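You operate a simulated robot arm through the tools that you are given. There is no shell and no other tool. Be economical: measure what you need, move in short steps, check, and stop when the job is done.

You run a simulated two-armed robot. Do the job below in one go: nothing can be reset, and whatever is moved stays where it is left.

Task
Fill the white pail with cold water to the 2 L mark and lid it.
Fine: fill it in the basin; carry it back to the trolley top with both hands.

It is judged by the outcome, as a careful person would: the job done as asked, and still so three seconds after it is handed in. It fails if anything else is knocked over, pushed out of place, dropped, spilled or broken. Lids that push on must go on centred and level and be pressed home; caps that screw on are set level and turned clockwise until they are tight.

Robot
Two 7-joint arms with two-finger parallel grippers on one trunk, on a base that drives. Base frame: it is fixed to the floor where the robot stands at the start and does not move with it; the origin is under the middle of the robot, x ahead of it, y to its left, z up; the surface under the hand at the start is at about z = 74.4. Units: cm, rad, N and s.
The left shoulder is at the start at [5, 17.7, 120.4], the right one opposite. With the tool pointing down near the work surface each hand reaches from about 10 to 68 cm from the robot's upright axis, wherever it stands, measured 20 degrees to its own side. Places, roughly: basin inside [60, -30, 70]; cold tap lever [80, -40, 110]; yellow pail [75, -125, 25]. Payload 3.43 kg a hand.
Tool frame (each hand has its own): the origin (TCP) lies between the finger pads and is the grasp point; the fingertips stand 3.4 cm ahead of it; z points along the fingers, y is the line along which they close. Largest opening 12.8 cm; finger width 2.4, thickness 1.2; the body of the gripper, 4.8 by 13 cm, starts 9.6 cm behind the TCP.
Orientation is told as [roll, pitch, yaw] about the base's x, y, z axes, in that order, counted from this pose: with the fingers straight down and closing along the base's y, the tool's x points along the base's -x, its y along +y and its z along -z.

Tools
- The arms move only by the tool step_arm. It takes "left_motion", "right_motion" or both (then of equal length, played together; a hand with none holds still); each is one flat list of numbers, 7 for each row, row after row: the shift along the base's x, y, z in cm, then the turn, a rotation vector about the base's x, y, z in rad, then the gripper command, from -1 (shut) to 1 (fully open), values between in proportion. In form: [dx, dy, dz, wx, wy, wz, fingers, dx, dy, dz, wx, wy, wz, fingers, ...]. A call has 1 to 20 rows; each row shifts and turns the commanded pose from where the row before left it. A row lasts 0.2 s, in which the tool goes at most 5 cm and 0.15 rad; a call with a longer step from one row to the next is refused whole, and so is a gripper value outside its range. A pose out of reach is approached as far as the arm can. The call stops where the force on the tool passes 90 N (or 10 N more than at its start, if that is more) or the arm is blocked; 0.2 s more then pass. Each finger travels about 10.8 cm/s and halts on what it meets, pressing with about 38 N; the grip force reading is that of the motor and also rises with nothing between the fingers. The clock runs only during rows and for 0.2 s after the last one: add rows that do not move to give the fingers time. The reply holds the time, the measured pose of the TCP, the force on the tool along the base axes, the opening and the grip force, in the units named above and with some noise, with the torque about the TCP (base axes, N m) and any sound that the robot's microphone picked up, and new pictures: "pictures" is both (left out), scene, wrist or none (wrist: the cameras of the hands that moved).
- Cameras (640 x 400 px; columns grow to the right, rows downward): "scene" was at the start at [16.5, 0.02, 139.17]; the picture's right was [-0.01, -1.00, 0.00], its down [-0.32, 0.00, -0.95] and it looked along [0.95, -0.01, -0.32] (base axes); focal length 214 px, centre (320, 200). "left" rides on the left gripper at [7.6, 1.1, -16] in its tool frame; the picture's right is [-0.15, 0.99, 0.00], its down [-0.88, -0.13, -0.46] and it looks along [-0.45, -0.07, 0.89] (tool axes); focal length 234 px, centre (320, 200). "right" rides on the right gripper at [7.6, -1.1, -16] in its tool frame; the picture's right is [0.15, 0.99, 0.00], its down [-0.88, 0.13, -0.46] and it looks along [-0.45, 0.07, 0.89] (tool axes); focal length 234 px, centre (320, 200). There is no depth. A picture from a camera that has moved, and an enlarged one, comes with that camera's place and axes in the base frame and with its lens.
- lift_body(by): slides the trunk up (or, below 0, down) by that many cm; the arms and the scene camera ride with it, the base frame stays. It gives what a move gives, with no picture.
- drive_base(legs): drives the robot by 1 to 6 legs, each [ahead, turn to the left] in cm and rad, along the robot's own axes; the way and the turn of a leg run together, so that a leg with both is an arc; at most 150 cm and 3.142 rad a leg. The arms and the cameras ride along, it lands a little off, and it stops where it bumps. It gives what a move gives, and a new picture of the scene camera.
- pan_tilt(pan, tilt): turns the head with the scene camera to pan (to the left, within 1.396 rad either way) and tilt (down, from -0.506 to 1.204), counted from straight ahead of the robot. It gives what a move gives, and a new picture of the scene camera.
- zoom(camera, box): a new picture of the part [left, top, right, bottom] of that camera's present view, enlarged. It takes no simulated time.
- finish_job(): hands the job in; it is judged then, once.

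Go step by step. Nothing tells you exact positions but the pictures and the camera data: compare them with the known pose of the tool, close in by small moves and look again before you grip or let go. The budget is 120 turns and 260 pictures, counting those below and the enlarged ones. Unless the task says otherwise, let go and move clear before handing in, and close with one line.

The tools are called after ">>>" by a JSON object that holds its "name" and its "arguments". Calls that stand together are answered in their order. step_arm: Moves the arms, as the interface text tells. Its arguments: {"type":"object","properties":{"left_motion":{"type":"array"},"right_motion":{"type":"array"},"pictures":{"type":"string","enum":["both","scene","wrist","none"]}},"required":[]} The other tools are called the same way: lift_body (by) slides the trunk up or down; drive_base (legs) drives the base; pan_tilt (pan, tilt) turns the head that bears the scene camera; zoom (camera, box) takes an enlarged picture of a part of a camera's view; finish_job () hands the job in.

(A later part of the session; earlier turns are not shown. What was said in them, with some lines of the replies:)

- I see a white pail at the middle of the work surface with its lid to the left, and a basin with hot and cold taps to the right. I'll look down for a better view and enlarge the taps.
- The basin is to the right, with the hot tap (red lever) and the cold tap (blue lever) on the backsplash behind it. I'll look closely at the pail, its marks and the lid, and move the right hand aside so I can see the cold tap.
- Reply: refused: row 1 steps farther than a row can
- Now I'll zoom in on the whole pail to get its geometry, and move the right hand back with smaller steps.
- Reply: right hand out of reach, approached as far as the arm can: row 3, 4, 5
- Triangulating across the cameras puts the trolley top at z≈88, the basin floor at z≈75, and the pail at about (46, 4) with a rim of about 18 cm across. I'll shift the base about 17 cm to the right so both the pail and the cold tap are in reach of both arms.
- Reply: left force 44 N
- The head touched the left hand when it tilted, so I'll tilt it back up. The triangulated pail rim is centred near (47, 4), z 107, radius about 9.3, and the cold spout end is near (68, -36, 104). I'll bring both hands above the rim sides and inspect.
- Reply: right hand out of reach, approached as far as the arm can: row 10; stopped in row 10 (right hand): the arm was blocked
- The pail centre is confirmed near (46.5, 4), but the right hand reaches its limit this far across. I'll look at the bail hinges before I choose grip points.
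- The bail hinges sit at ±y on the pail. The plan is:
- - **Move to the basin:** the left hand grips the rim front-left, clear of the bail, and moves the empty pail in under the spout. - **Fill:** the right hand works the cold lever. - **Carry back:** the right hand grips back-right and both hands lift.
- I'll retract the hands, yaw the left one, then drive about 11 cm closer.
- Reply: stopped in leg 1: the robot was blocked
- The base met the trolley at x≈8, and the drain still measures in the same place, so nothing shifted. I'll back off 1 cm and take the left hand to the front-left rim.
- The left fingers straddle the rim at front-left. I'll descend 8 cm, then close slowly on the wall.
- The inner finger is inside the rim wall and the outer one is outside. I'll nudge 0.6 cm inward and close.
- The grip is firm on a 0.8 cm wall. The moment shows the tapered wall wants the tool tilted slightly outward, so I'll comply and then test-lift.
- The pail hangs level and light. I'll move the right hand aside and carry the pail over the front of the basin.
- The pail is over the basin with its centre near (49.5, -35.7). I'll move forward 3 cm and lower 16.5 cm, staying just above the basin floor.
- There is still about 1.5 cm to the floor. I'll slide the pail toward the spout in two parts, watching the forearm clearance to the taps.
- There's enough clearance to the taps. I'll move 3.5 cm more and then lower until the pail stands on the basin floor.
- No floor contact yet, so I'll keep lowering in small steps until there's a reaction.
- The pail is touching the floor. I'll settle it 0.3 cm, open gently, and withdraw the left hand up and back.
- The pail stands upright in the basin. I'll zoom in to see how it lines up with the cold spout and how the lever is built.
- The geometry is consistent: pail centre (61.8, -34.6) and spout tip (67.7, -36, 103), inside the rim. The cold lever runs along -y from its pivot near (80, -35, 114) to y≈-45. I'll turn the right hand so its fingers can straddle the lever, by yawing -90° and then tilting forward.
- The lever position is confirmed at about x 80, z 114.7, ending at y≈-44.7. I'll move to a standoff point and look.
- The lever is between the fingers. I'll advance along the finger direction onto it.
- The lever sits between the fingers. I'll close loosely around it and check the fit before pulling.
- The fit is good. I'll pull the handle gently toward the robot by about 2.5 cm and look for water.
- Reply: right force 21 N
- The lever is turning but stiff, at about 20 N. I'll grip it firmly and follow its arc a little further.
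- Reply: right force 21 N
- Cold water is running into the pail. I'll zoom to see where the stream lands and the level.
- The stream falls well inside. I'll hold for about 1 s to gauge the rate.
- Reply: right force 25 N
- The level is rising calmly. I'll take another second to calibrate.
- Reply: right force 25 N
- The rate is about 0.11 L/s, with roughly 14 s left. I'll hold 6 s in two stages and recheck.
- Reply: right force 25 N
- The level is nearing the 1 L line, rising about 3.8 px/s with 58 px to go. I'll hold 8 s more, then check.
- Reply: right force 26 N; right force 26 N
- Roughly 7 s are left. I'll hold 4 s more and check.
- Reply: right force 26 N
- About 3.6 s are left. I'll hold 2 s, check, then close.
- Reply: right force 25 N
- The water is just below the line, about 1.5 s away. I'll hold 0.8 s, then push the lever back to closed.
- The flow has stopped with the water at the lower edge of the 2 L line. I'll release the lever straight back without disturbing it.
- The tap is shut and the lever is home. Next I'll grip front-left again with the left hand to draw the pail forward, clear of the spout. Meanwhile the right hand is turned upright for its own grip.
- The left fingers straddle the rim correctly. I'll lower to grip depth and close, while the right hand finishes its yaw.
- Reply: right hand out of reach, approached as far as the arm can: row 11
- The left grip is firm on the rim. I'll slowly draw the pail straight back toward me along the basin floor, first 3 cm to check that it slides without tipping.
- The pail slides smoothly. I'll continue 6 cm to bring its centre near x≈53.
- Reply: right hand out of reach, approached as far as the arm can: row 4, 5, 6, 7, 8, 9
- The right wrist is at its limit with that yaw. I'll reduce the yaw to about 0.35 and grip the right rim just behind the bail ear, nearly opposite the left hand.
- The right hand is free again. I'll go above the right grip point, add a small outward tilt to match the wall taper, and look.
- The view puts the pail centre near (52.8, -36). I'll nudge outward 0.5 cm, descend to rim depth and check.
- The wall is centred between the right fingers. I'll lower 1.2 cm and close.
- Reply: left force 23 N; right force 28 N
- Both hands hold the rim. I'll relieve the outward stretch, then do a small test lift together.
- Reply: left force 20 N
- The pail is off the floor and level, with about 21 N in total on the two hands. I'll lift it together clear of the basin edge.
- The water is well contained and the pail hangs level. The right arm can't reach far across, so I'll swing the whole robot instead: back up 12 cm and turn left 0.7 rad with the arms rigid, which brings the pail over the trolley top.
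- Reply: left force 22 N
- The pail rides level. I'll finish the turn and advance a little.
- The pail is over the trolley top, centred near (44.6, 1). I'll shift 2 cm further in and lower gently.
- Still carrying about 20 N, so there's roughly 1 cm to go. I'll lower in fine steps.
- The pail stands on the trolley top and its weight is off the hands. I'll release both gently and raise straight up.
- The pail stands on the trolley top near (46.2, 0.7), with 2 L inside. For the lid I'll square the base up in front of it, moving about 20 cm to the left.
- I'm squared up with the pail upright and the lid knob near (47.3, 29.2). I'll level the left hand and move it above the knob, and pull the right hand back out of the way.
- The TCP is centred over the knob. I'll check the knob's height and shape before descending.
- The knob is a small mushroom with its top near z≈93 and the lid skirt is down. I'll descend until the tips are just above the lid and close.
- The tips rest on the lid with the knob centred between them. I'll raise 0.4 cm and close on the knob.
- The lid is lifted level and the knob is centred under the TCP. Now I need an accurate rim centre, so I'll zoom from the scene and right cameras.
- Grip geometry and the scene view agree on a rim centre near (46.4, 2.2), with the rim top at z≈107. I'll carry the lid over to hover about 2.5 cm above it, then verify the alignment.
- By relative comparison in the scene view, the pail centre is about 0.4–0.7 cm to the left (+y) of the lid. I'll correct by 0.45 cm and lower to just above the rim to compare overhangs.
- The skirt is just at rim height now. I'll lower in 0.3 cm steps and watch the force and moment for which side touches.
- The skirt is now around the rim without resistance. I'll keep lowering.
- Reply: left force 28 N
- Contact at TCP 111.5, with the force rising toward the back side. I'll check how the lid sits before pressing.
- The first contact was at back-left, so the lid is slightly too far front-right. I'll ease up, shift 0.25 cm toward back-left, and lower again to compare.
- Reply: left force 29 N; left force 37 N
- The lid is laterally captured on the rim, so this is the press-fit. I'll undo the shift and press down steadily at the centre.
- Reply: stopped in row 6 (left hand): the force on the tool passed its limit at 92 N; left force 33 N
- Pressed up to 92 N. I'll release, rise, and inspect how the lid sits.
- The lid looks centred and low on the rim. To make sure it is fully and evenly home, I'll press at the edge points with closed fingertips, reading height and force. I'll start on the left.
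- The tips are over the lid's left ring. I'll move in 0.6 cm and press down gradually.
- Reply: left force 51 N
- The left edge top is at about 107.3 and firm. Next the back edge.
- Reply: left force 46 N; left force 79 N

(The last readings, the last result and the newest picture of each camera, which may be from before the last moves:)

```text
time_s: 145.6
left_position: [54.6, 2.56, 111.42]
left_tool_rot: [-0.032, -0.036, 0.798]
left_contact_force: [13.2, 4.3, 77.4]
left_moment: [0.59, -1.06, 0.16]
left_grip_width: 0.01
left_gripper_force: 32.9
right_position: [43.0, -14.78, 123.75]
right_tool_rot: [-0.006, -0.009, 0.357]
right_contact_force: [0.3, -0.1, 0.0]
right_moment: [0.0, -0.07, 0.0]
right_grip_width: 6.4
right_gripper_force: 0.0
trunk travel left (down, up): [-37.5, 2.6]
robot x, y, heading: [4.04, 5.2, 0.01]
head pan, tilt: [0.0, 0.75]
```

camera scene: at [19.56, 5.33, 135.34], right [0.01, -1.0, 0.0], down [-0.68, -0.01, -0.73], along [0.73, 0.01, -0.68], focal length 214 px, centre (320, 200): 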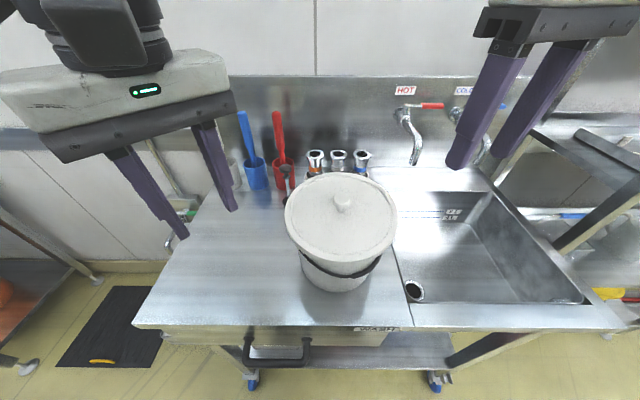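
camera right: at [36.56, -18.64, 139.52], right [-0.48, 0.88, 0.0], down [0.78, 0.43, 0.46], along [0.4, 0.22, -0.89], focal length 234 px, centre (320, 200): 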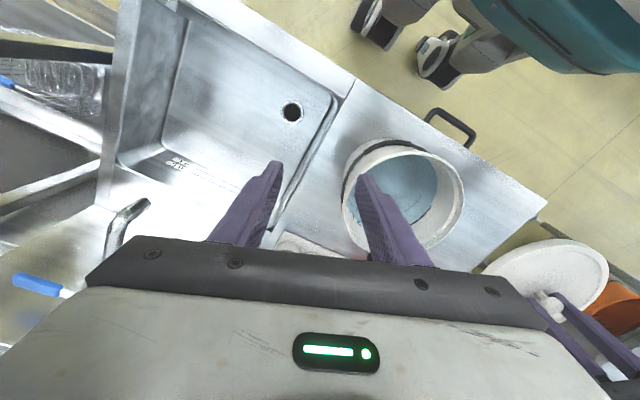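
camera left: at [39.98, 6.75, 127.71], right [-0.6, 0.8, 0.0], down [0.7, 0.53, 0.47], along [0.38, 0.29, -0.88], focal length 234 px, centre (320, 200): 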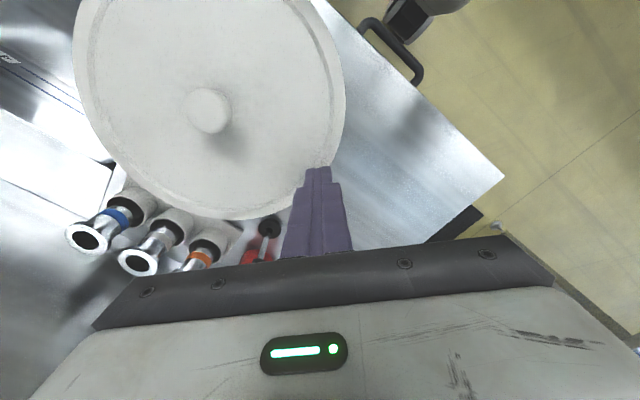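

The back reads about 0.7 cm higher than the left and is solid. I'll check the front and right before deciding.

>>> {"name": "step_arm", "arguments": {"left_motion": [0, 0, 1.5, 0, 0, 0, -1, 0, 0, 2, 0, 0, 0, -1, 0, 0, 1, 0, 0, 0, -1, -2, 2, 0, 0, 0, 0, -1, -3, 2, 0, 0, 0, 0, -1, -3, 0, 0, 0, 0, 0, -1, -3, 0, 0, 0, 0, 0, -1, -3, -2, 0, 0, 0, 0, -1, -2.2, -2, 0, 0, 0, 0, -1, 0, 0, -1.5, 0, 0, 0, -1, 0, 0, -1, 0, 0, 0, -1, 0, 0, -0.8, 0, 0, 0, -1, 0, 0, 0, 0, 0, 0, -1], "pictures": "wrist"}}

>>> {"name": "step_arm", "arguments": {"left_motion": [0, 0, -0.4, 0, 0, 0, -1, 0, 0, -0.4, 0, 0, 0, -1, 0, 0, 0, 0, 0, 0, -1], "pictures": "none"}}

```text
time_s: 148.4
left_position: [38.37, 2.47, 111.01]
left_tool_rot: [-0.003, -0.022, 0.796]
left_contact_force: [-0.3, -0.3, -0.3]
left_moment: [-0.01, 0.01, -0.01]
left_grip_width: 0.01
left_gripper_force: 32.7
right_position: [43.36, -14.91, 123.59]
right_tool_rot: [-0.002, -0.004, 0.359]
right_contact_force: [-0.4, 0.5, 0.7]
right_moment: [0.02, 0.02, 0.02]
right_grip_width: 6.41
right_gripper_force: 0.1
trunk travel left (down, up): [-37.5, 2.6]
robot x, y, heading: [4.5, 5.4, 0.007]
head pan, tilt: [0.0, 0.75]
camera left: at [32.09, -2.09, 126.88], right [-0.6, 0.8, 0.0], down [0.7, 0.53, 0.47], along [0.38, 0.29, -0.88], focal length 234 px, centre (320, 200)
```

left: 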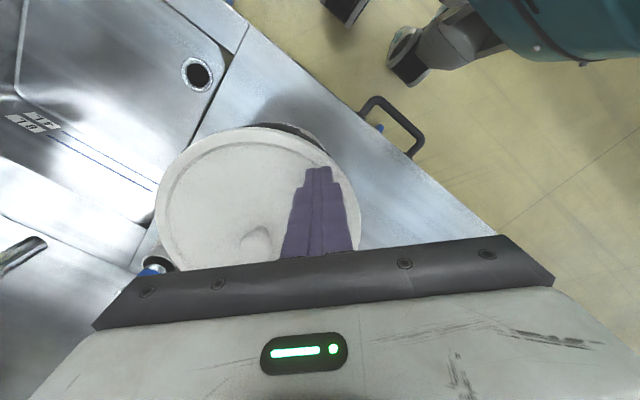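

```text
time_s: 149.2
left_position: [38.34, 2.62, 110.38]
left_tool_rot: [-0.005, -0.024, 0.799]
left_contact_force: [0.2, 0.6, 12.9]
left_moment: [0.04, -0.16, -0.02]
left_grip_width: 0.01
left_gripper_force: 33.4
right_position: [43.27, -14.87, 123.55]
right_tool_rot: [-0.005, -0.003, 0.358]
right_contact_force: [0.1, 1.2, 0.6]
right_moment: [-0.01, -0.05, -0.01]
right_grip_width: 6.4
right_gripper_force: 0.0
trunk travel left (down, up): [-37.5, 2.6]
robot x, y, heading: [4.47, 4.85, 0.012]
head pan, tilt: [0.0, 0.75]
```

So the front is seated but the back skirt is still on top of the rim: the lid is a few millimetres too far forward. I'll regrip the knob, lift slightly, shift back (+x) and reseat. First I'll hover over the knob.

>>> {"name": "step_arm", "arguments": {"left_motion": [0, 0, 2, 0, 0, 0, -1, 0, 0, 3, 0, 0, 0, -0.5, 2, 0, 1.5, 0, 0, 0, -0.2, 2, 0, 0, 0, 0.01, 0, -0.2, 2, 0, 0, 0, 0.01, 0, -0.2, 2, 0, 0, 0, 0, 0, -0.2, 0, 0, 0, 0, 0, 0, -0.2], "pictures": "wrist"}}

>>> {"name": "zoom", "arguments": {"camera": "left", "box": [190, 60, 450, 250]}}

```text
time_s: 150.8
left_position: [46.45, 2.68, 116.75]
left_tool_rot: [0.012, -0.009, 0.795]
left_contact_force: [0.7, 0.6, 0.2]
left_moment: [0.05, 0.01, -0.01]
left_grip_width: 5.14
left_gripper_force: 0.2
right_position: [43.28, -14.82, 123.33]
right_tool_rot: [-0.003, -0.003, 0.358]
right_contact_force: [0.6, 0.0, -1.0]
right_moment: [-0.02, -0.03, -0.02]
right_grip_width: 6.4
right_gripper_force: 0.1
trunk travel left (down, up): [-37.5, 2.6]
robot x, y, heading: [4.11, 4.79, 0.007]
head pan, tilt: [0.0, 0.75]
camera left: at [40.41, -2.01, 132.73], right [-0.6, 0.8, 0.01], down [0.71, 0.53, 0.46], along [0.36, 0.29, -0.89], focal length 234 px, centre (320, 200)
```

left: 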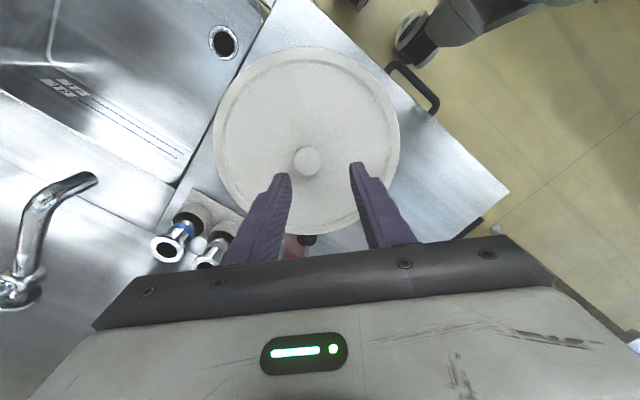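

```text
2.11 times, centred on (320, 155) of left
camera zoom: at [40.41, -2.01, 132.73], right [-0.6, 0.8, 0.01], down [0.71, 0.53, 0.46], along [0.36, 0.29, -0.89], focal length 493 px, centre (320, 295)
```

zoom: 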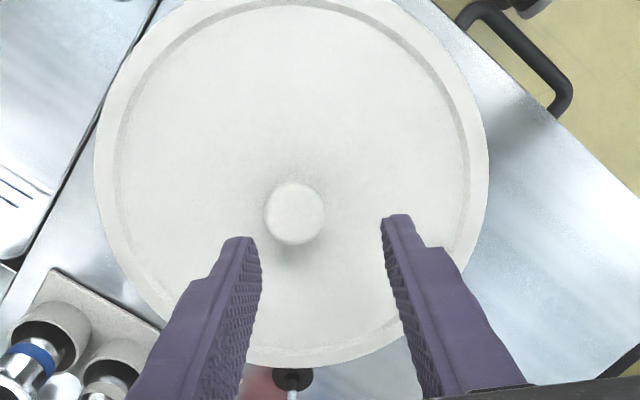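

The knob is now at about (46.95, 1.75), so the lid shifted a little under the edge presses. I'll regrip it there.

>>> {"name": "step_arm", "arguments": {"left_motion": [0.5, -0.9, -1, 0, 0, 0, -0.2, 0, 0, -2, 0, 0, 0, -0.2, 0, 0, -1.5, 0, 0, 0, -0.2, 0, 0, -0.8, 0, 0, 0, -0.2, 0, 0, 0, 0, 0, 0, -0.5, 0, 0, 0, 0, 0, 0, -0.8, 0, 0, 0, 0, 0, 0, -1, 0, 0, 0, 0, 0, 0, -1, 0, 0, 0, 0, 0, 0, -1], "pictures": "wrist"}}

```text
time_s: 152.8
left_position: [46.87, 1.6, 111.5]
left_tool_rot: [0.012, -0.006, 0.796]
left_contact_force: [3.9, -5.3, -0.4]
left_moment: [-0.13, 0.0, 0.09]
left_grip_width: 2.8
left_gripper_force: 38.7
right_position: [43.37, -14.93, 123.37]
right_tool_rot: [-0.003, -0.003, 0.357]
right_contact_force: [0.3, -0.9, -0.9]
right_moment: [0.01, -0.02, 0.01]
right_grip_width: 6.42
right_gripper_force: 0.1
trunk travel left (down, up): [-37.5, 2.6]
robot x, y, heading: [4.04, 5.09, 0.01]
head pan, tilt: [0.0, 0.75]
camera left: at [40.89, -3.06, 127.42], right [-0.6, 0.8, 0.01], down [0.71, 0.53, 0.46], along [0.36, 0.29, -0.89], focal length 234 px, centre (320, 200)
```

left: 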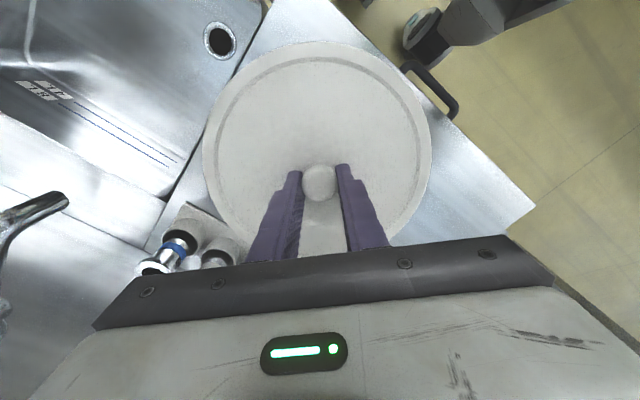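

The lid isn't captured yet. I'll lift it off to the side and take a careful, unobstructed right-wrist measurement of the rim before I place it again. The wrist view has matched the actual knob position within 0.2 cm.

>>> {"name": "step_arm", "arguments": {"left_motion": [0, 0, 1, 0, 0, 0, -1, 0, 0, 2, 0, 0, 0, -1, 0, 0, 2, 0, 0, 0, -1, 0, 2.5, 0, 0, 0, 0, -1, 0, 3, 0, 0, 0, 0, -1, 0, 3, 0, 0, 0, 0, -1, 0, 3, 0, 0, 0, 0, -1, 0, 3, 0, 0, 0, 0, -1, 0, 3, 0, 0, 0, 0, -1, 0, 3, 0, 0, 0, 0, -1, 0, 3, 0, 0, 0, 0, -1], "right_motion": [0, 0, 0, 0, 0, 0, -1, 0, 0, 0, 0, 0, 0, -1, 0, 0, 0, 0, 0, 0, -1, 0, 0, 0, 0, 0, 0, -1, 0, 0, 0, 0, 0, 0, -1, 2, 1.1, 0, 0, 0, 0, -1, 2, 1.1, 0, 0, 0, 0, -1, 2, 1.1, 0, 0, 0, 0, -1, 2, 1.1, 0, 0, 0, 0, -1, 2, 1.1, 0, 0, 0, 0, -1, 0, 0, 0, 0, 0, 0, -1], "pictures": "both"}}

>>> {"name": "zoom", "arguments": {"camera": "right", "box": [310, 20, 500, 220]}}

>>> {"name": "zoom", "arguments": {"camera": "scene", "box": [275, 175, 400, 300]}}

```text
time_s: 155.2
left_position: [46.75, 25.2, 116.5]
left_tool_rot: [0.011, -0.008, 0.792]
left_contact_force: [-0.6, 0.5, 0.3]
left_moment: [-0.01, 0.01, 0.03]
left_grip_width: 2.82
left_gripper_force: 38.0
right_position: [53.33, -9.35, 123.49]
right_tool_rot: [-0.002, -0.004, 0.358]
right_contact_force: [0.8, -0.3, 0.2]
right_moment: [-0.02, 0.01, 0.03]
right_grip_width: 0.0
right_gripper_force: 32.8
trunk travel left (down, up): [-37.5, 2.6]
robot x, y, heading: [4.16, 5.31, 0.009]
head pan, tilt: [0.0, 0.75]
camera scene: at [19.56, 5.29, 135.34], right [0.01, -1.0, 0.0], down [-0.68, -0.01, -0.73], along [0.73, 0.01, -0.68], focal length 214 px, centre (320, 200)
camera right: at [46.57, -13.08, 139.48], right [-0.48, 0.88, 0.0], down [0.78, 0.43, 0.46], along [0.4, 0.22, -0.89], focal length 234 px, centre (320, 200)
camera left: at [40.73, 20.59, 132.52], right [-0.6, 0.8, 0.01], down [0.71, 0.53, 0.46], along [0.36, 0.29, -0.89], focal length 234 px, centre (320, 200)
```

scene: 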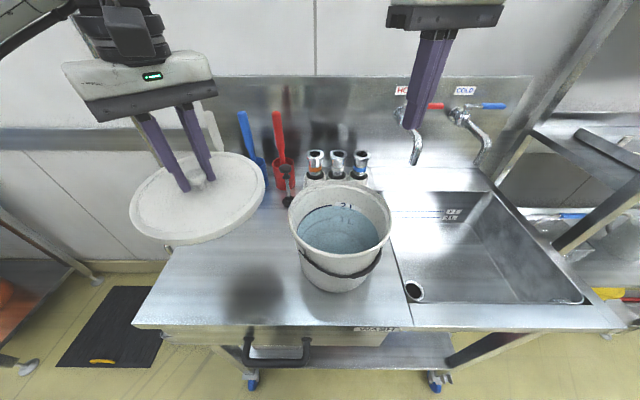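
right: 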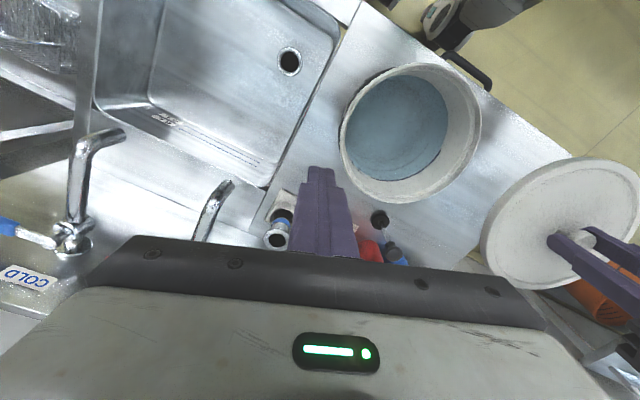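
left: 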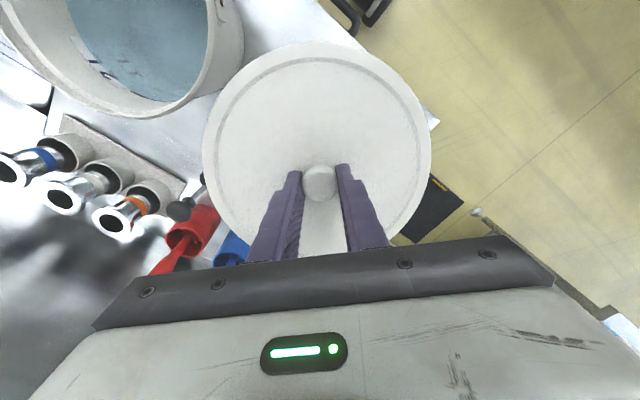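

```text
2.00 times, centred on (405, 120) of right
camera zoom: at [46.57, -13.08, 139.48], right [-0.48, 0.88, 0.0], down [0.78, 0.43, 0.46], along [0.4, 0.22, -0.89], focal length 468 px, centre (150, 360)
```

zoom: 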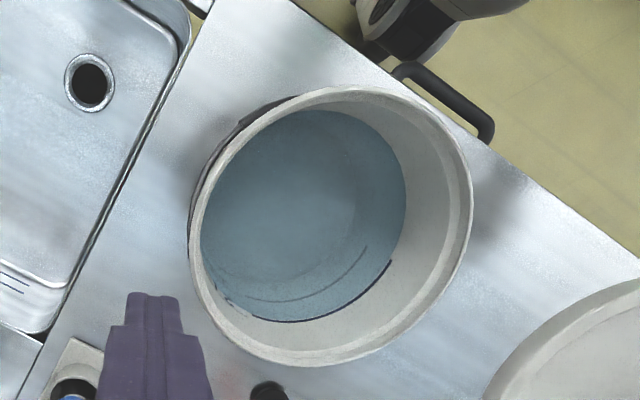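

```text
3.20 times, centred on (338, 238) of scene
camera zoom: at [19.56, 5.29, 135.34], right [0.01, -1.0, 0.0], down [-0.68, -0.01, -0.73], along [0.73, 0.01, -0.68], focal length 686 px, centre (264, 80)
```

zoom: 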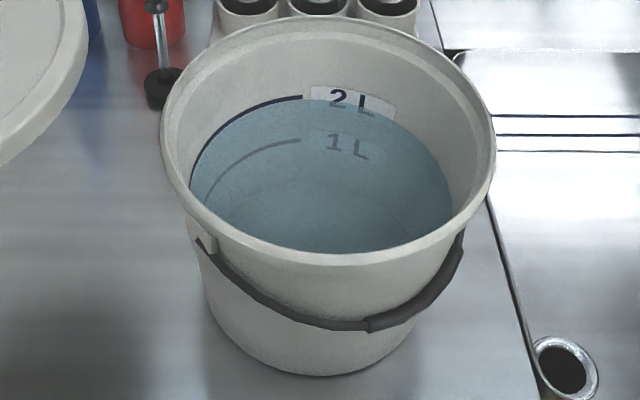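

The edge presses slid the pail itself by about 0.6 cm. Combining the views with the knob position on the rim, its centre is now about (47.15, 1.75). The lid was regripped tilted, so I'll first set it back on the trolley top and regrip it level.

>>> {"name": "step_arm", "arguments": {"left_motion": [0, 3, 0, -0.006, 0.008, 0, -1, 0, 0, -3, 0, 0, 0, -1, 0, 0, -3, 0, 0, 0, -1, 0, 0, -3, 0, 0, 0, -1, 0, 0, -3, 0, 0, 0, -1, 0, 0, -3, 0, 0, 0, -1, 0, 0, -3, 0, 0, 0, -1, 0, 0, -1.5, 0, 0, 0, -1, 0, 0, -0.8, 0, 0, 0, -1, 0, 0, -0.5, 0, 0, 0, -1, 0, 0, -0.4, 0, 0, 0, -1, 0, 0, 0, 0, 0, 0, -1], "right_motion": [-2, -1, 0, 0, 0, 0, -1, -2, -1, 0, 0, 0, 0, -1, -2, -1, 0, 0, 0, 0, -1, -2, -1, 0, 0, 0, 0, -1, -2, -1, 0, 0, 0, 0, -1, 0, -1, 0, 0, 0, 0, -1, 0, 0, 0, 0, 0, 0, -1, 0, 0, 0, 0, 0, 0, -1, 0, 0, 0, 0, 0, 0, -1, 0, 0, 0, 0, 0, 0, -1, 0, 0, 0, 0, 0, 0, -1, 0, 0, 0, 0, 0, 0, -1], "pictures": "none"}}

>>> {"name": "zoom", "arguments": {"camera": "scene", "box": [165, 170, 285, 310]}}

```text
time_s: 157.8
left_position: [47.06, 28.28, 95.41]
left_tool_rot: [0.008, -0.004, 0.798]
left_contact_force: [6.1, 3.8, 16.9]
left_moment: [-0.17, 0.05, 0.04]
left_grip_width: 2.83
left_gripper_force: 37.8
right_position: [43.26, -15.39, 123.5]
right_tool_rot: [0.0, -0.003, 0.357]
right_contact_force: [0.1, -0.3, 0.5]
right_moment: [-0.01, 0.0, -0.02]
right_grip_width: 0.0
right_gripper_force: 32.8
trunk travel left (down, up): [-37.5, 2.6]
robot x, y, heading: [4.25, 5.26, 0.009]
head pan, tilt: [0.0, 0.75]
```

```text
2.86 times, centred on (225, 240) of scene
camera zoom: at [19.55, 5.23, 135.36], right [0.01, -1.0, 0.0], down [-0.68, -0.01, -0.73], along [0.73, 0.01, -0.68], focal length 613 px, centre (591, 86)
```

zoom: 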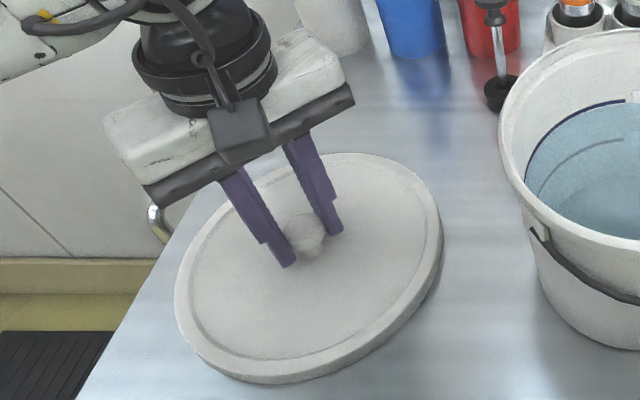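

The lid is flat on the trolley top. I'll regrip the knob and lift.

>>> {"name": "step_arm", "arguments": {"left_motion": [0, 0, 0, 0, 0, 0, -0.6, 0, 0, 0, -0.006, 0, 0, -0.45, 0, 0, 0, 0, 0, 0, -0.45, 0, 0, 0, 0, 0, 0, -0.8, 0, 0, 0, 0, 0, 0, -1, 0, 0, 0, 0, 0, 0, -1, 0, 0, 0, 0, 0, 0, -1, 0, 0, 1, 0, 0, 0, -1, 0, 0, 3, 0, 0, 0, -1, 0, 0, 3, 0, 0, 0, -1, 0, 0, 3, 0, 0, 0, -1, 0, 0, 3, 0, 0, 0, -1, 0, 0, 3, 0, 0, 0, -1, 0, 0, 3, 0, 0, 0, -1, 0, 0, 1, 0, 0, 0, -1, 0, 0, 0, 0, 0, 0, -1], "pictures": "none"}}

```text
time_s: 161.2
left_position: [46.92, 28.12, 115.17]
left_tool_rot: [0.009, 0.009, 0.795]
left_contact_force: [-0.4, 0.9, 0.0]
left_moment: [-0.01, 0.02, -0.01]
left_grip_width: 2.83
left_gripper_force: 38.0
right_position: [43.23, -15.35, 123.53]
right_tool_rot: [-0.001, -0.004, 0.358]
right_contact_force: [0.5, -0.3, -0.9]
right_moment: [-0.03, 0.02, 0.0]
right_grip_width: 0.0
right_gripper_force: 33.1
trunk travel left (down, up): [-37.5, 2.6]
robot x, y, heading: [4.22, 5.06, 0.008]
head pan, tilt: [0.0, 0.75]
```

Moving the lid over the pail at the updated centre.

>>> {"name": "step_arm", "arguments": {"left_motion": [0.1, -2.4, 0.3, 0, 0, 0, -1, 0.2, -3, 0, 0, 0, 0, -1, 0, -3, 0, 0, 0, 0, -1, 0, -3, 0, 0, 0, 0, -1, 0, -3, 0, 0, 0, 0, -1, 0, -3, 0, 0, 0, 0, -1, 0, -3, 0, 0, 0, 0, -1, 0, -3, 0, 0, 0, 0, -1, 0, -2, 0, 0, 0, 0, -1, 0, -1, 0, 0, 0, 0, -1, 0, 0, -1, 0, 0, 0, -1, 0, 0, -1, 0, 0, 0, -1, 0, 0, 0, 0, 0, 0, -1], "pictures": "none"}}

>>> {"name": "zoom", "arguments": {"camera": "scene", "box": [270, 165, 410, 290]}}

>>> {"name": "zoom", "arguments": {"camera": "right", "box": [320, 90, 490, 250]}}

```text
time_s: 164.0
left_position: [47.23, 1.8, 113.56]
left_tool_rot: [0.008, 0.008, 0.794]
left_contact_force: [0.8, -0.6, -0.4]
left_moment: [0.03, -0.02, -0.01]
left_grip_width: 2.82
left_gripper_force: 38.0
right_position: [43.18, -15.34, 123.46]
right_tool_rot: [-0.003, -0.004, 0.358]
right_contact_force: [0.3, 0.2, 0.5]
right_moment: [0.02, 0.03, 0.0]
right_grip_width: 0.01
right_gripper_force: 33.3
trunk travel left (down, up): [-37.5, 2.6]
robot x, y, heading: [4.23, 4.85, 0.011]
head pan, tilt: [0.0, 0.75]
```

```text
3.20 times, centred on (340, 228) of scene
camera zoom: at [19.61, 5.25, 135.34], right [0.01, -1.0, 0.0], down [-0.68, -0.01, -0.73], along [0.73, 0.01, -0.68], focal length 686 px, centre (256, 112)
```

zoom: 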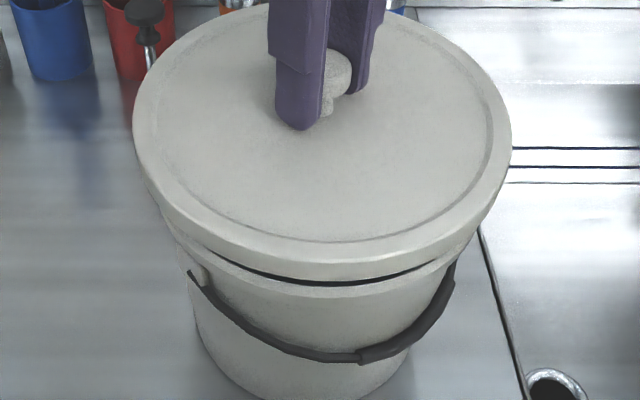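

```text
2.50 times, centred on (405, 170) of right
camera zoom: at [36.57, -19.09, 139.55], right [-0.48, 0.88, 0.0], down [0.78, 0.43, 0.46], along [0.4, 0.22, -0.89], focal length 585 px, centre (108, 275)
```

zoom: 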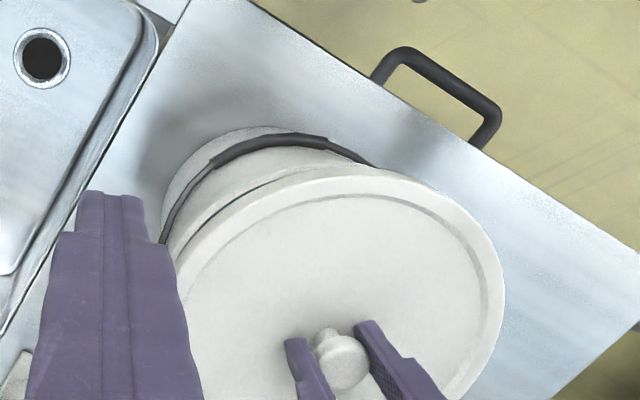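

The lid sits nicely over the rim in both views. I'll lower in small steps; a seated lid should go past TCP 111.5 without contact.

>>> {"name": "step_arm", "arguments": {"left_motion": [0, -0.1, -0.6, 0, 0, 0, -1, 0, 0, -0.5, 0, 0, 0, -1, 0, 0, -0.5, 0, 0, 0, -1, 0, 0, -0.2, 0, 0, 0, -1, 0, 0, 0, 0, 0, 0, -1], "pictures": "none"}}

>>> {"name": "step_arm", "arguments": {"left_motion": [0, 0, -0.2, 0, 0, 0, -1, 0, 0, 0, 0, 0, 0, -1], "pictures": "none"}}

>>> {"name": "step_arm", "arguments": {"left_motion": [0, 0, -0.2, 0, 0, 0, -1, 0, 0, 0, 0, 0, 0, -1], "pictures": "none"}}

```text
time_s: 165.2
left_position: [47.18, 1.78, 111.66]
left_tool_rot: [0.008, 0.008, 0.795]
left_contact_force: [-0.3, 0.7, -1.6]
left_moment: [0.02, 0.0, -0.01]
left_grip_width: 2.79
left_gripper_force: 37.9
right_position: [43.18, -15.38, 123.46]
right_tool_rot: [-0.002, -0.003, 0.359]
right_contact_force: [-0.4, 0.1, -0.7]
right_moment: [-0.02, 0.01, 0.02]
right_grip_width: 0.02
right_gripper_force: 32.9
trunk travel left (down, up): [-37.5, 2.6]
robot x, y, heading: [3.82, 5.13, 0.009]
head pan, tilt: [0.0, 0.75]
```

```text
time_s: 165.8
left_position: [47.24, 1.62, 111.46]
left_tool_rot: [0.009, 0.007, 0.795]
left_contact_force: [0.2, 0.1, -0.1]
left_moment: [0.0, -0.02, 0.02]
left_grip_width: 2.81
left_gripper_force: 37.8
right_position: [43.35, -15.3, 123.47]
right_tool_rot: [-0.002, -0.004, 0.357]
right_contact_force: [0.3, 0.0, 0.8]
right_moment: [0.0, -0.01, -0.04]
right_grip_width: 0.03
right_gripper_force: 32.8
trunk travel left (down, up): [-37.5, 2.6]
robot x, y, heading: [3.94, 5.16, 0.008]
head pan, tilt: [0.0, 0.75]
```

```text
time_s: 166.4
left_position: [47.19, 1.76, 111.54]
left_tool_rot: [0.005, 0.006, 0.798]
left_contact_force: [1.1, 0.6, 10.8]
left_moment: [0.23, -0.73, 0.02]
left_grip_width: 2.82
left_gripper_force: 37.6
right_position: [43.07, -15.34, 123.52]
right_tool_rot: [-0.004, -0.005, 0.358]
right_contact_force: [0.8, 0.9, 0.8]
right_moment: [0.0, 0.03, 0.0]
right_grip_width: 0.0
right_gripper_force: 32.9
trunk travel left (down, up): [-37.5, 2.6]
robot x, y, heading: [4.16, 4.85, 0.006]
head pan, tilt: [0.0, 0.75]
```

Contact again at the back (CoP about 7 cm behind centre), so the lid still needs to go farther back. I'll raise slightly, shift +x by 0.4, and probe again.

>>> {"name": "step_arm", "arguments": {"left_motion": [0, 0, 0.6, 0, 0, 0, -1, 0.4, 0.1, 0, 0, 0, 0, -1, 0, 0, -0.3, 0, 0, 0, -1, 0, 0, -0.2, 0, 0, 0, -1, 0, 0, 0, 0, 0, 0, -1], "pictures": "none"}}

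>>> {"name": "step_arm", "arguments": {"left_motion": [0, 0, -0.2, 0, 0, 0, -1, 0, 0, 0, 0, 0, 0, -1], "pictures": "none"}}

>>> {"name": "step_arm", "arguments": {"left_motion": [0, 0, -0.2, 0, 0, 0, -1, 0, 0, 0, 0, 0, 0, -1], "pictures": "none"}}

```text
time_s: 167.6
left_position: [47.67, 1.75, 111.67]
left_tool_rot: [0.005, 0.008, 0.799]
left_contact_force: [2.6, -0.2, 13.0]
left_moment: [-0.65, 0.65, 0.13]
left_grip_width: 2.82
left_gripper_force: 38.2
right_position: [43.22, -15.3, 123.44]
right_tool_rot: [-0.003, -0.002, 0.356]
right_contact_force: [-0.4, 0.1, -0.2]
right_moment: [-0.01, 0.03, -0.01]
right_grip_width: 0.02
right_gripper_force: 33.0
trunk travel left (down, up): [-37.5, 2.6]
robot x, y, heading: [4.0, 5.04, 0.013]
head pan, tilt: [0.0, 0.75]
```

```text
time_s: 168.2
left_position: [47.69, 1.91, 111.36]
left_tool_rot: [0.007, 0.007, 0.798]
left_contact_force: [6.5, -0.2, 15.4]
left_moment: [-0.68, 0.7, 0.1]
left_grip_width: 2.84
left_gripper_force: 38.3
right_position: [43.33, -15.34, 123.42]
right_tool_rot: [-0.003, -0.004, 0.358]
right_contact_force: [-0.6, -0.3, -0.5]
right_moment: [0.0, 0.03, 0.04]
right_grip_width: 0.0
right_gripper_force: 32.8
trunk travel left (down, up): [-37.5, 2.6]
robot x, y, heading: [4.4, 4.77, 0.013]
head pan, tilt: [0.0, 0.75]
```

```text
time_s: 168.8
left_position: [47.69, 1.74, 111.1]
left_tool_rot: [0.007, 0.007, 0.796]
left_contact_force: [10.3, -0.6, 21.1]
left_moment: [-0.59, 1.13, 0.14]
left_grip_width: 2.84
left_gripper_force: 37.5
right_position: [43.2, -15.4, 123.53]
right_tool_rot: [-0.003, -0.003, 0.359]
right_contact_force: [-0.4, 0.6, 0.7]
right_moment: [-0.02, -0.02, 0.03]
right_grip_width: 0.0
right_gripper_force: 33.3
trunk travel left (down, up): [-37.5, 2.6]
robot x, y, heading: [4.22, 5.08, 0.006]
head pan, tilt: [0.0, 0.75]
```

Now the contact flipped to front-right, so the true centre lies between these two positions. I'll raise, go to about x 47.42, and probe again.

>>> {"name": "step_arm", "arguments": {"left_motion": [0, 0, 0.9, 0, 0, 0, -1, -0.27, -0.02, 0, 0, 0, 0, -1, 0, 0, -0.3, 0, 0, 0, -1, 0, 0, 0, 0, 0, 0, -1], "pictures": "none"}}

>>> {"name": "step_arm", "arguments": {"left_motion": [0, 0, -0.3, 0, 0, 0, -1, 0, 0, 0, 0, 0, 0, -1], "pictures": "none"}}

>>> {"name": "step_arm", "arguments": {"left_motion": [0, 0, -0.3, 0, 0, 0, -1, 0, 0, 0, 0, 0, 0, -1], "pictures": "none"}}

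>>> {"name": "step_arm", "arguments": {"left_motion": [0, 0, -0.3, 0, 0, 0, -1, 0, 0, 0, 0, 0, 0, -1], "pictures": "none"}}

```text
time_s: 169.8
left_position: [47.34, 1.86, 111.52]
left_tool_rot: [0.011, 0.008, 0.795]
left_contact_force: [4.5, 0.2, 0.2]
left_moment: [-0.04, -0.31, 0.15]
left_grip_width: 2.8
left_gripper_force: 37.7
right_position: [43.43, -15.38, 123.4]
right_tool_rot: [-0.002, -0.005, 0.359]
right_contact_force: [-0.1, 0.3, -0.3]
right_moment: [0.01, 0.01, -0.03]
right_grip_width: 0.01
right_gripper_force: 32.9
trunk travel left (down, up): [-37.5, 2.6]
robot x, y, heading: [4.26, 4.61, 0.01]
head pan, tilt: [0.0, 0.75]
```

```text
time_s: 170.4
left_position: [47.44, 1.81, 111.31]
left_tool_rot: [0.009, 0.007, 0.795]
left_contact_force: [4.3, -1.3, 0.2]
left_moment: [-0.09, -0.28, 0.06]
left_grip_width: 2.83
left_gripper_force: 37.7
right_position: [43.28, -15.31, 123.37]
right_tool_rot: [-0.001, -0.004, 0.358]
right_contact_force: [0.1, 0.1, 0.4]
right_moment: [0.0, 0.02, 0.01]
right_grip_width: 0.0
right_gripper_force: 32.0
trunk travel left (down, up): [-37.5, 2.6]
robot x, y, heading: [3.96, 4.85, 0.01]
head pan, tilt: [0.0, 0.75]
```

```text
time_s: 171.0
left_position: [47.45, 1.86, 111.04]
left_tool_rot: [0.012, 0.007, 0.796]
left_contact_force: [4.6, -0.9, 0.4]
left_moment: [-0.08, -0.22, 0.06]
left_grip_width: 2.84
left_gripper_force: 38.2
right_position: [43.31, -15.28, 123.31]
right_tool_rot: [-0.002, -0.004, 0.359]
right_contact_force: [0.5, -0.3, 0.3]
right_moment: [0.01, 0.0, -0.01]
right_grip_width: 0.0
right_gripper_force: 33.2
trunk travel left (down, up): [-37.5, 2.6]
robot x, y, heading: [4.18, 4.99, 0.014]
head pan, tilt: [0.0, 0.75]
```

```text
time_s: 171.6
left_position: [47.37, 1.93, 110.69]
left_tool_rot: [0.008, 0.006, 0.795]
left_contact_force: [3.1, -0.6, 2.3]
left_moment: [0.17, -0.33, 0.06]
left_grip_width: 2.83
left_gripper_force: 38.1
right_position: [43.24, -15.34, 123.5]
right_tool_rot: [-0.001, -0.003, 0.359]
right_contact_force: [-0.7, -0.6, -0.4]
right_moment: [0.01, -0.01, 0.01]
right_grip_width: 0.0
right_gripper_force: 33.1
trunk travel left (down, up): [-37.5, 2.6]
robot x, y, heading: [4.57, 5.05, 0.006]
head pan, tilt: [0.0, 0.75]
```

The lid has slipped fully over the rim, now at 110.7 with almost no force. I'll press it down to home.

>>> {"name": "step_arm", "arguments": {"left_motion": [0, 0, -0.2, 0, 0, 0, -1, 0, 0, -0.2, 0, 0, 0, -1, 0, 0, 0, 0, 0, 0, -1], "pictures": "none"}}

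>>> {"name": "step_arm", "arguments": {"left_motion": [0, 0, -0.25, 0, 0, 0, -1, 0, 0, -0.25, 0, 0, 0, -1, 0, 0, -0.25, 0, 0, 0, -1, 0, 0, -0.25, 0, 0, 0, -1, 0, 0, -0.25, 0, 0, 0, -1], "pictures": "none"}}

```text
time_s: 172.4
left_position: [47.27, 1.72, 110.57]
left_tool_rot: [0.006, 0.009, 0.796]
left_contact_force: [3.3, -1.7, 17.5]
left_moment: [0.05, -0.19, 0.01]
left_grip_width: 2.83
left_gripper_force: 37.8
right_position: [43.17, -15.33, 123.65]
right_tool_rot: [-0.003, -0.004, 0.357]
right_contact_force: [0.1, 0.6, 0.0]
right_moment: [0.01, 0.02, -0.01]
right_grip_width: 0.0
right_gripper_force: 33.0
trunk travel left (down, up): [-37.5, 2.6]
robot x, y, heading: [4.21, 4.93, 0.008]
head pan, tilt: [0.0, 0.75]
heard: snap
```

```text
time_s: 173.6
left_position: [47.35, 1.79, 110.27]
left_tool_rot: [-0.016, 0.002, 0.797]
left_contact_force: [12.6, 4.8, 82.4]
left_moment: [1.09, 0.9, 0.08]
left_grip_width: 2.84
left_gripper_force: 38.4
right_position: [42.9, -15.17, 123.53]
right_tool_rot: [-0.006, -0.006, 0.358]
right_contact_force: [-0.4, -0.1, 0.4]
right_moment: [-0.04, -0.01, 0.05]
right_grip_width: 0.0
right_gripper_force: 33.4
trunk travel left (down, up): [-37.5, 2.6]
robot x, y, heading: [4.11, 5.0, 0.008]
head pan, tilt: [0.0, 0.75]
```

I heard a snap: the lid is pressed home and holds firm at 82 N. I'll relieve the pressure, let go and move clear.

>>> {"name": "step_arm", "arguments": {"left_motion": [0, 0, 0.8, 0.02, 0, 0, -1, 0, 0, 0, 0, 0, 0, -0.8, 0, 0, 0, 0, 0, 0, -0.4, 0, 0, 0, 0, 0, 0, -0.2, 0, 0, 1.5, 0, 0, 0, -0.2, 0, 0, 2, 0, 0, 0, -0.2, 0, 0, 2, 0, 0, 0, -0.2, 0, 0, 2, 0, 0, 0, -0.2, -1, 2, 1, 0, 0, 0, -0.2, -2, 3, 0, 0, 0, 0, -0.2, -2, 3, 0, 0, 0, 0, -0.2, -2, 3, 0, 0, 0, 0, -0.2, -2, 3, 0, 0, 0, 0, -0.2]}}

>>> {"name": "zoom", "arguments": {"camera": "scene", "box": [260, 165, 420, 300]}}

>>> {"name": "zoom", "arguments": {"camera": "right", "box": [320, 80, 490, 250]}}

```text
time_s: 176.4
left_position: [38.24, 16.05, 118.42]
left_tool_rot: [0.023, -0.007, 0.797]
left_contact_force: [-0.6, 0.3, -1.0]
left_moment: [-0.01, -0.03, -0.02]
left_grip_width: 5.13
left_gripper_force: 0.0
right_position: [43.25, -15.28, 123.51]
right_tool_rot: [-0.003, -0.003, 0.358]
right_contact_force: [-1.3, 1.3, 0.2]
right_moment: [-0.02, -0.02, 0.02]
right_grip_width: 0.0
right_gripper_force: 32.9
trunk travel left (down, up): [-37.5, 2.6]
robot x, y, heading: [4.1, 5.05, 0.011]
head pan, tilt: [0.0, 0.75]
camera scene: at [19.56, 5.33, 135.34], right [0.01, -1.0, 0.0], down [-0.68, -0.01, -0.73], along [0.73, 0.01, -0.68], focal length 214 px, centre (320, 200)
camera left: at [32.35, 11.13, 134.41], right [-0.6, 0.8, 0.02], down [0.71, 0.53, 0.46], along [0.35, 0.29, -0.89], focal length 234 px, centre (320, 200)
```

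scene: 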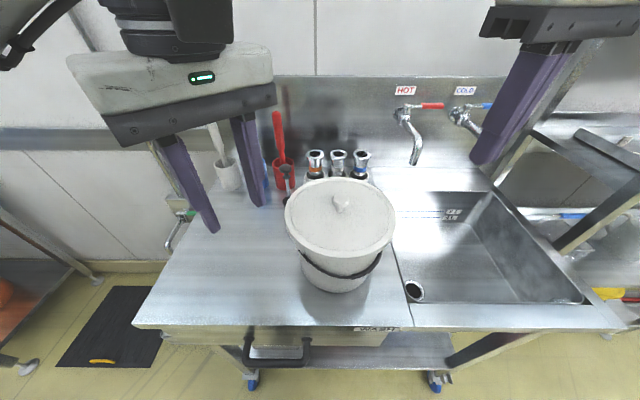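
left: 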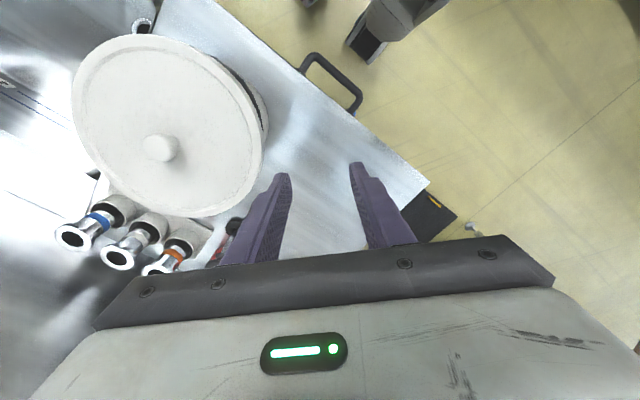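

```text
2.96 times, centred on (340, 232) of scene
camera zoom: at [19.56, 5.33, 135.34], right [0.01, -1.0, 0.0], down [-0.68, -0.01, -0.73], along [0.73, 0.01, -0.68], focal length 636 px, centre (261, 104)
```

zoom: 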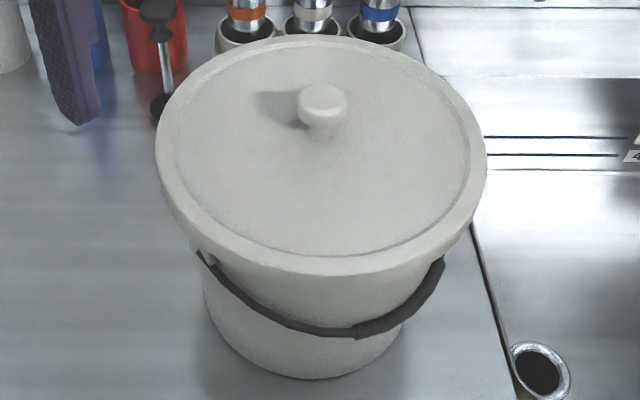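

```text
2.35 times, centred on (405, 165) of right
camera zoom: at [36.52, -19.0, 139.58], right [-0.48, 0.88, 0.0], down [0.78, 0.43, 0.46], along [0.4, 0.22, -0.89], focal length 551 px, centre (120, 282)
```

zoom: 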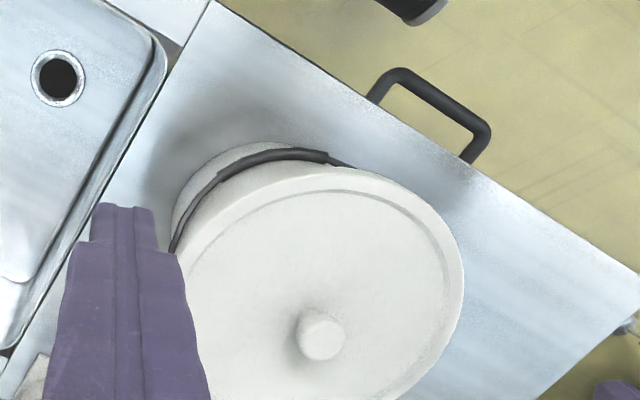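

The lid is level, centred and snapped on. The cold tap is shut with no drip, both hands are clear and nothing else was disturbed, so I'm handing the job in.

>>> {"name": "finish_job", "arguments": {}}

```text
The job is handed in.
```

The white pail holds cold water at the lower edge of the 2 L line (about 1.95 L). I carried it back to the trolley top with both hands and snapped its lid on, level and centred.
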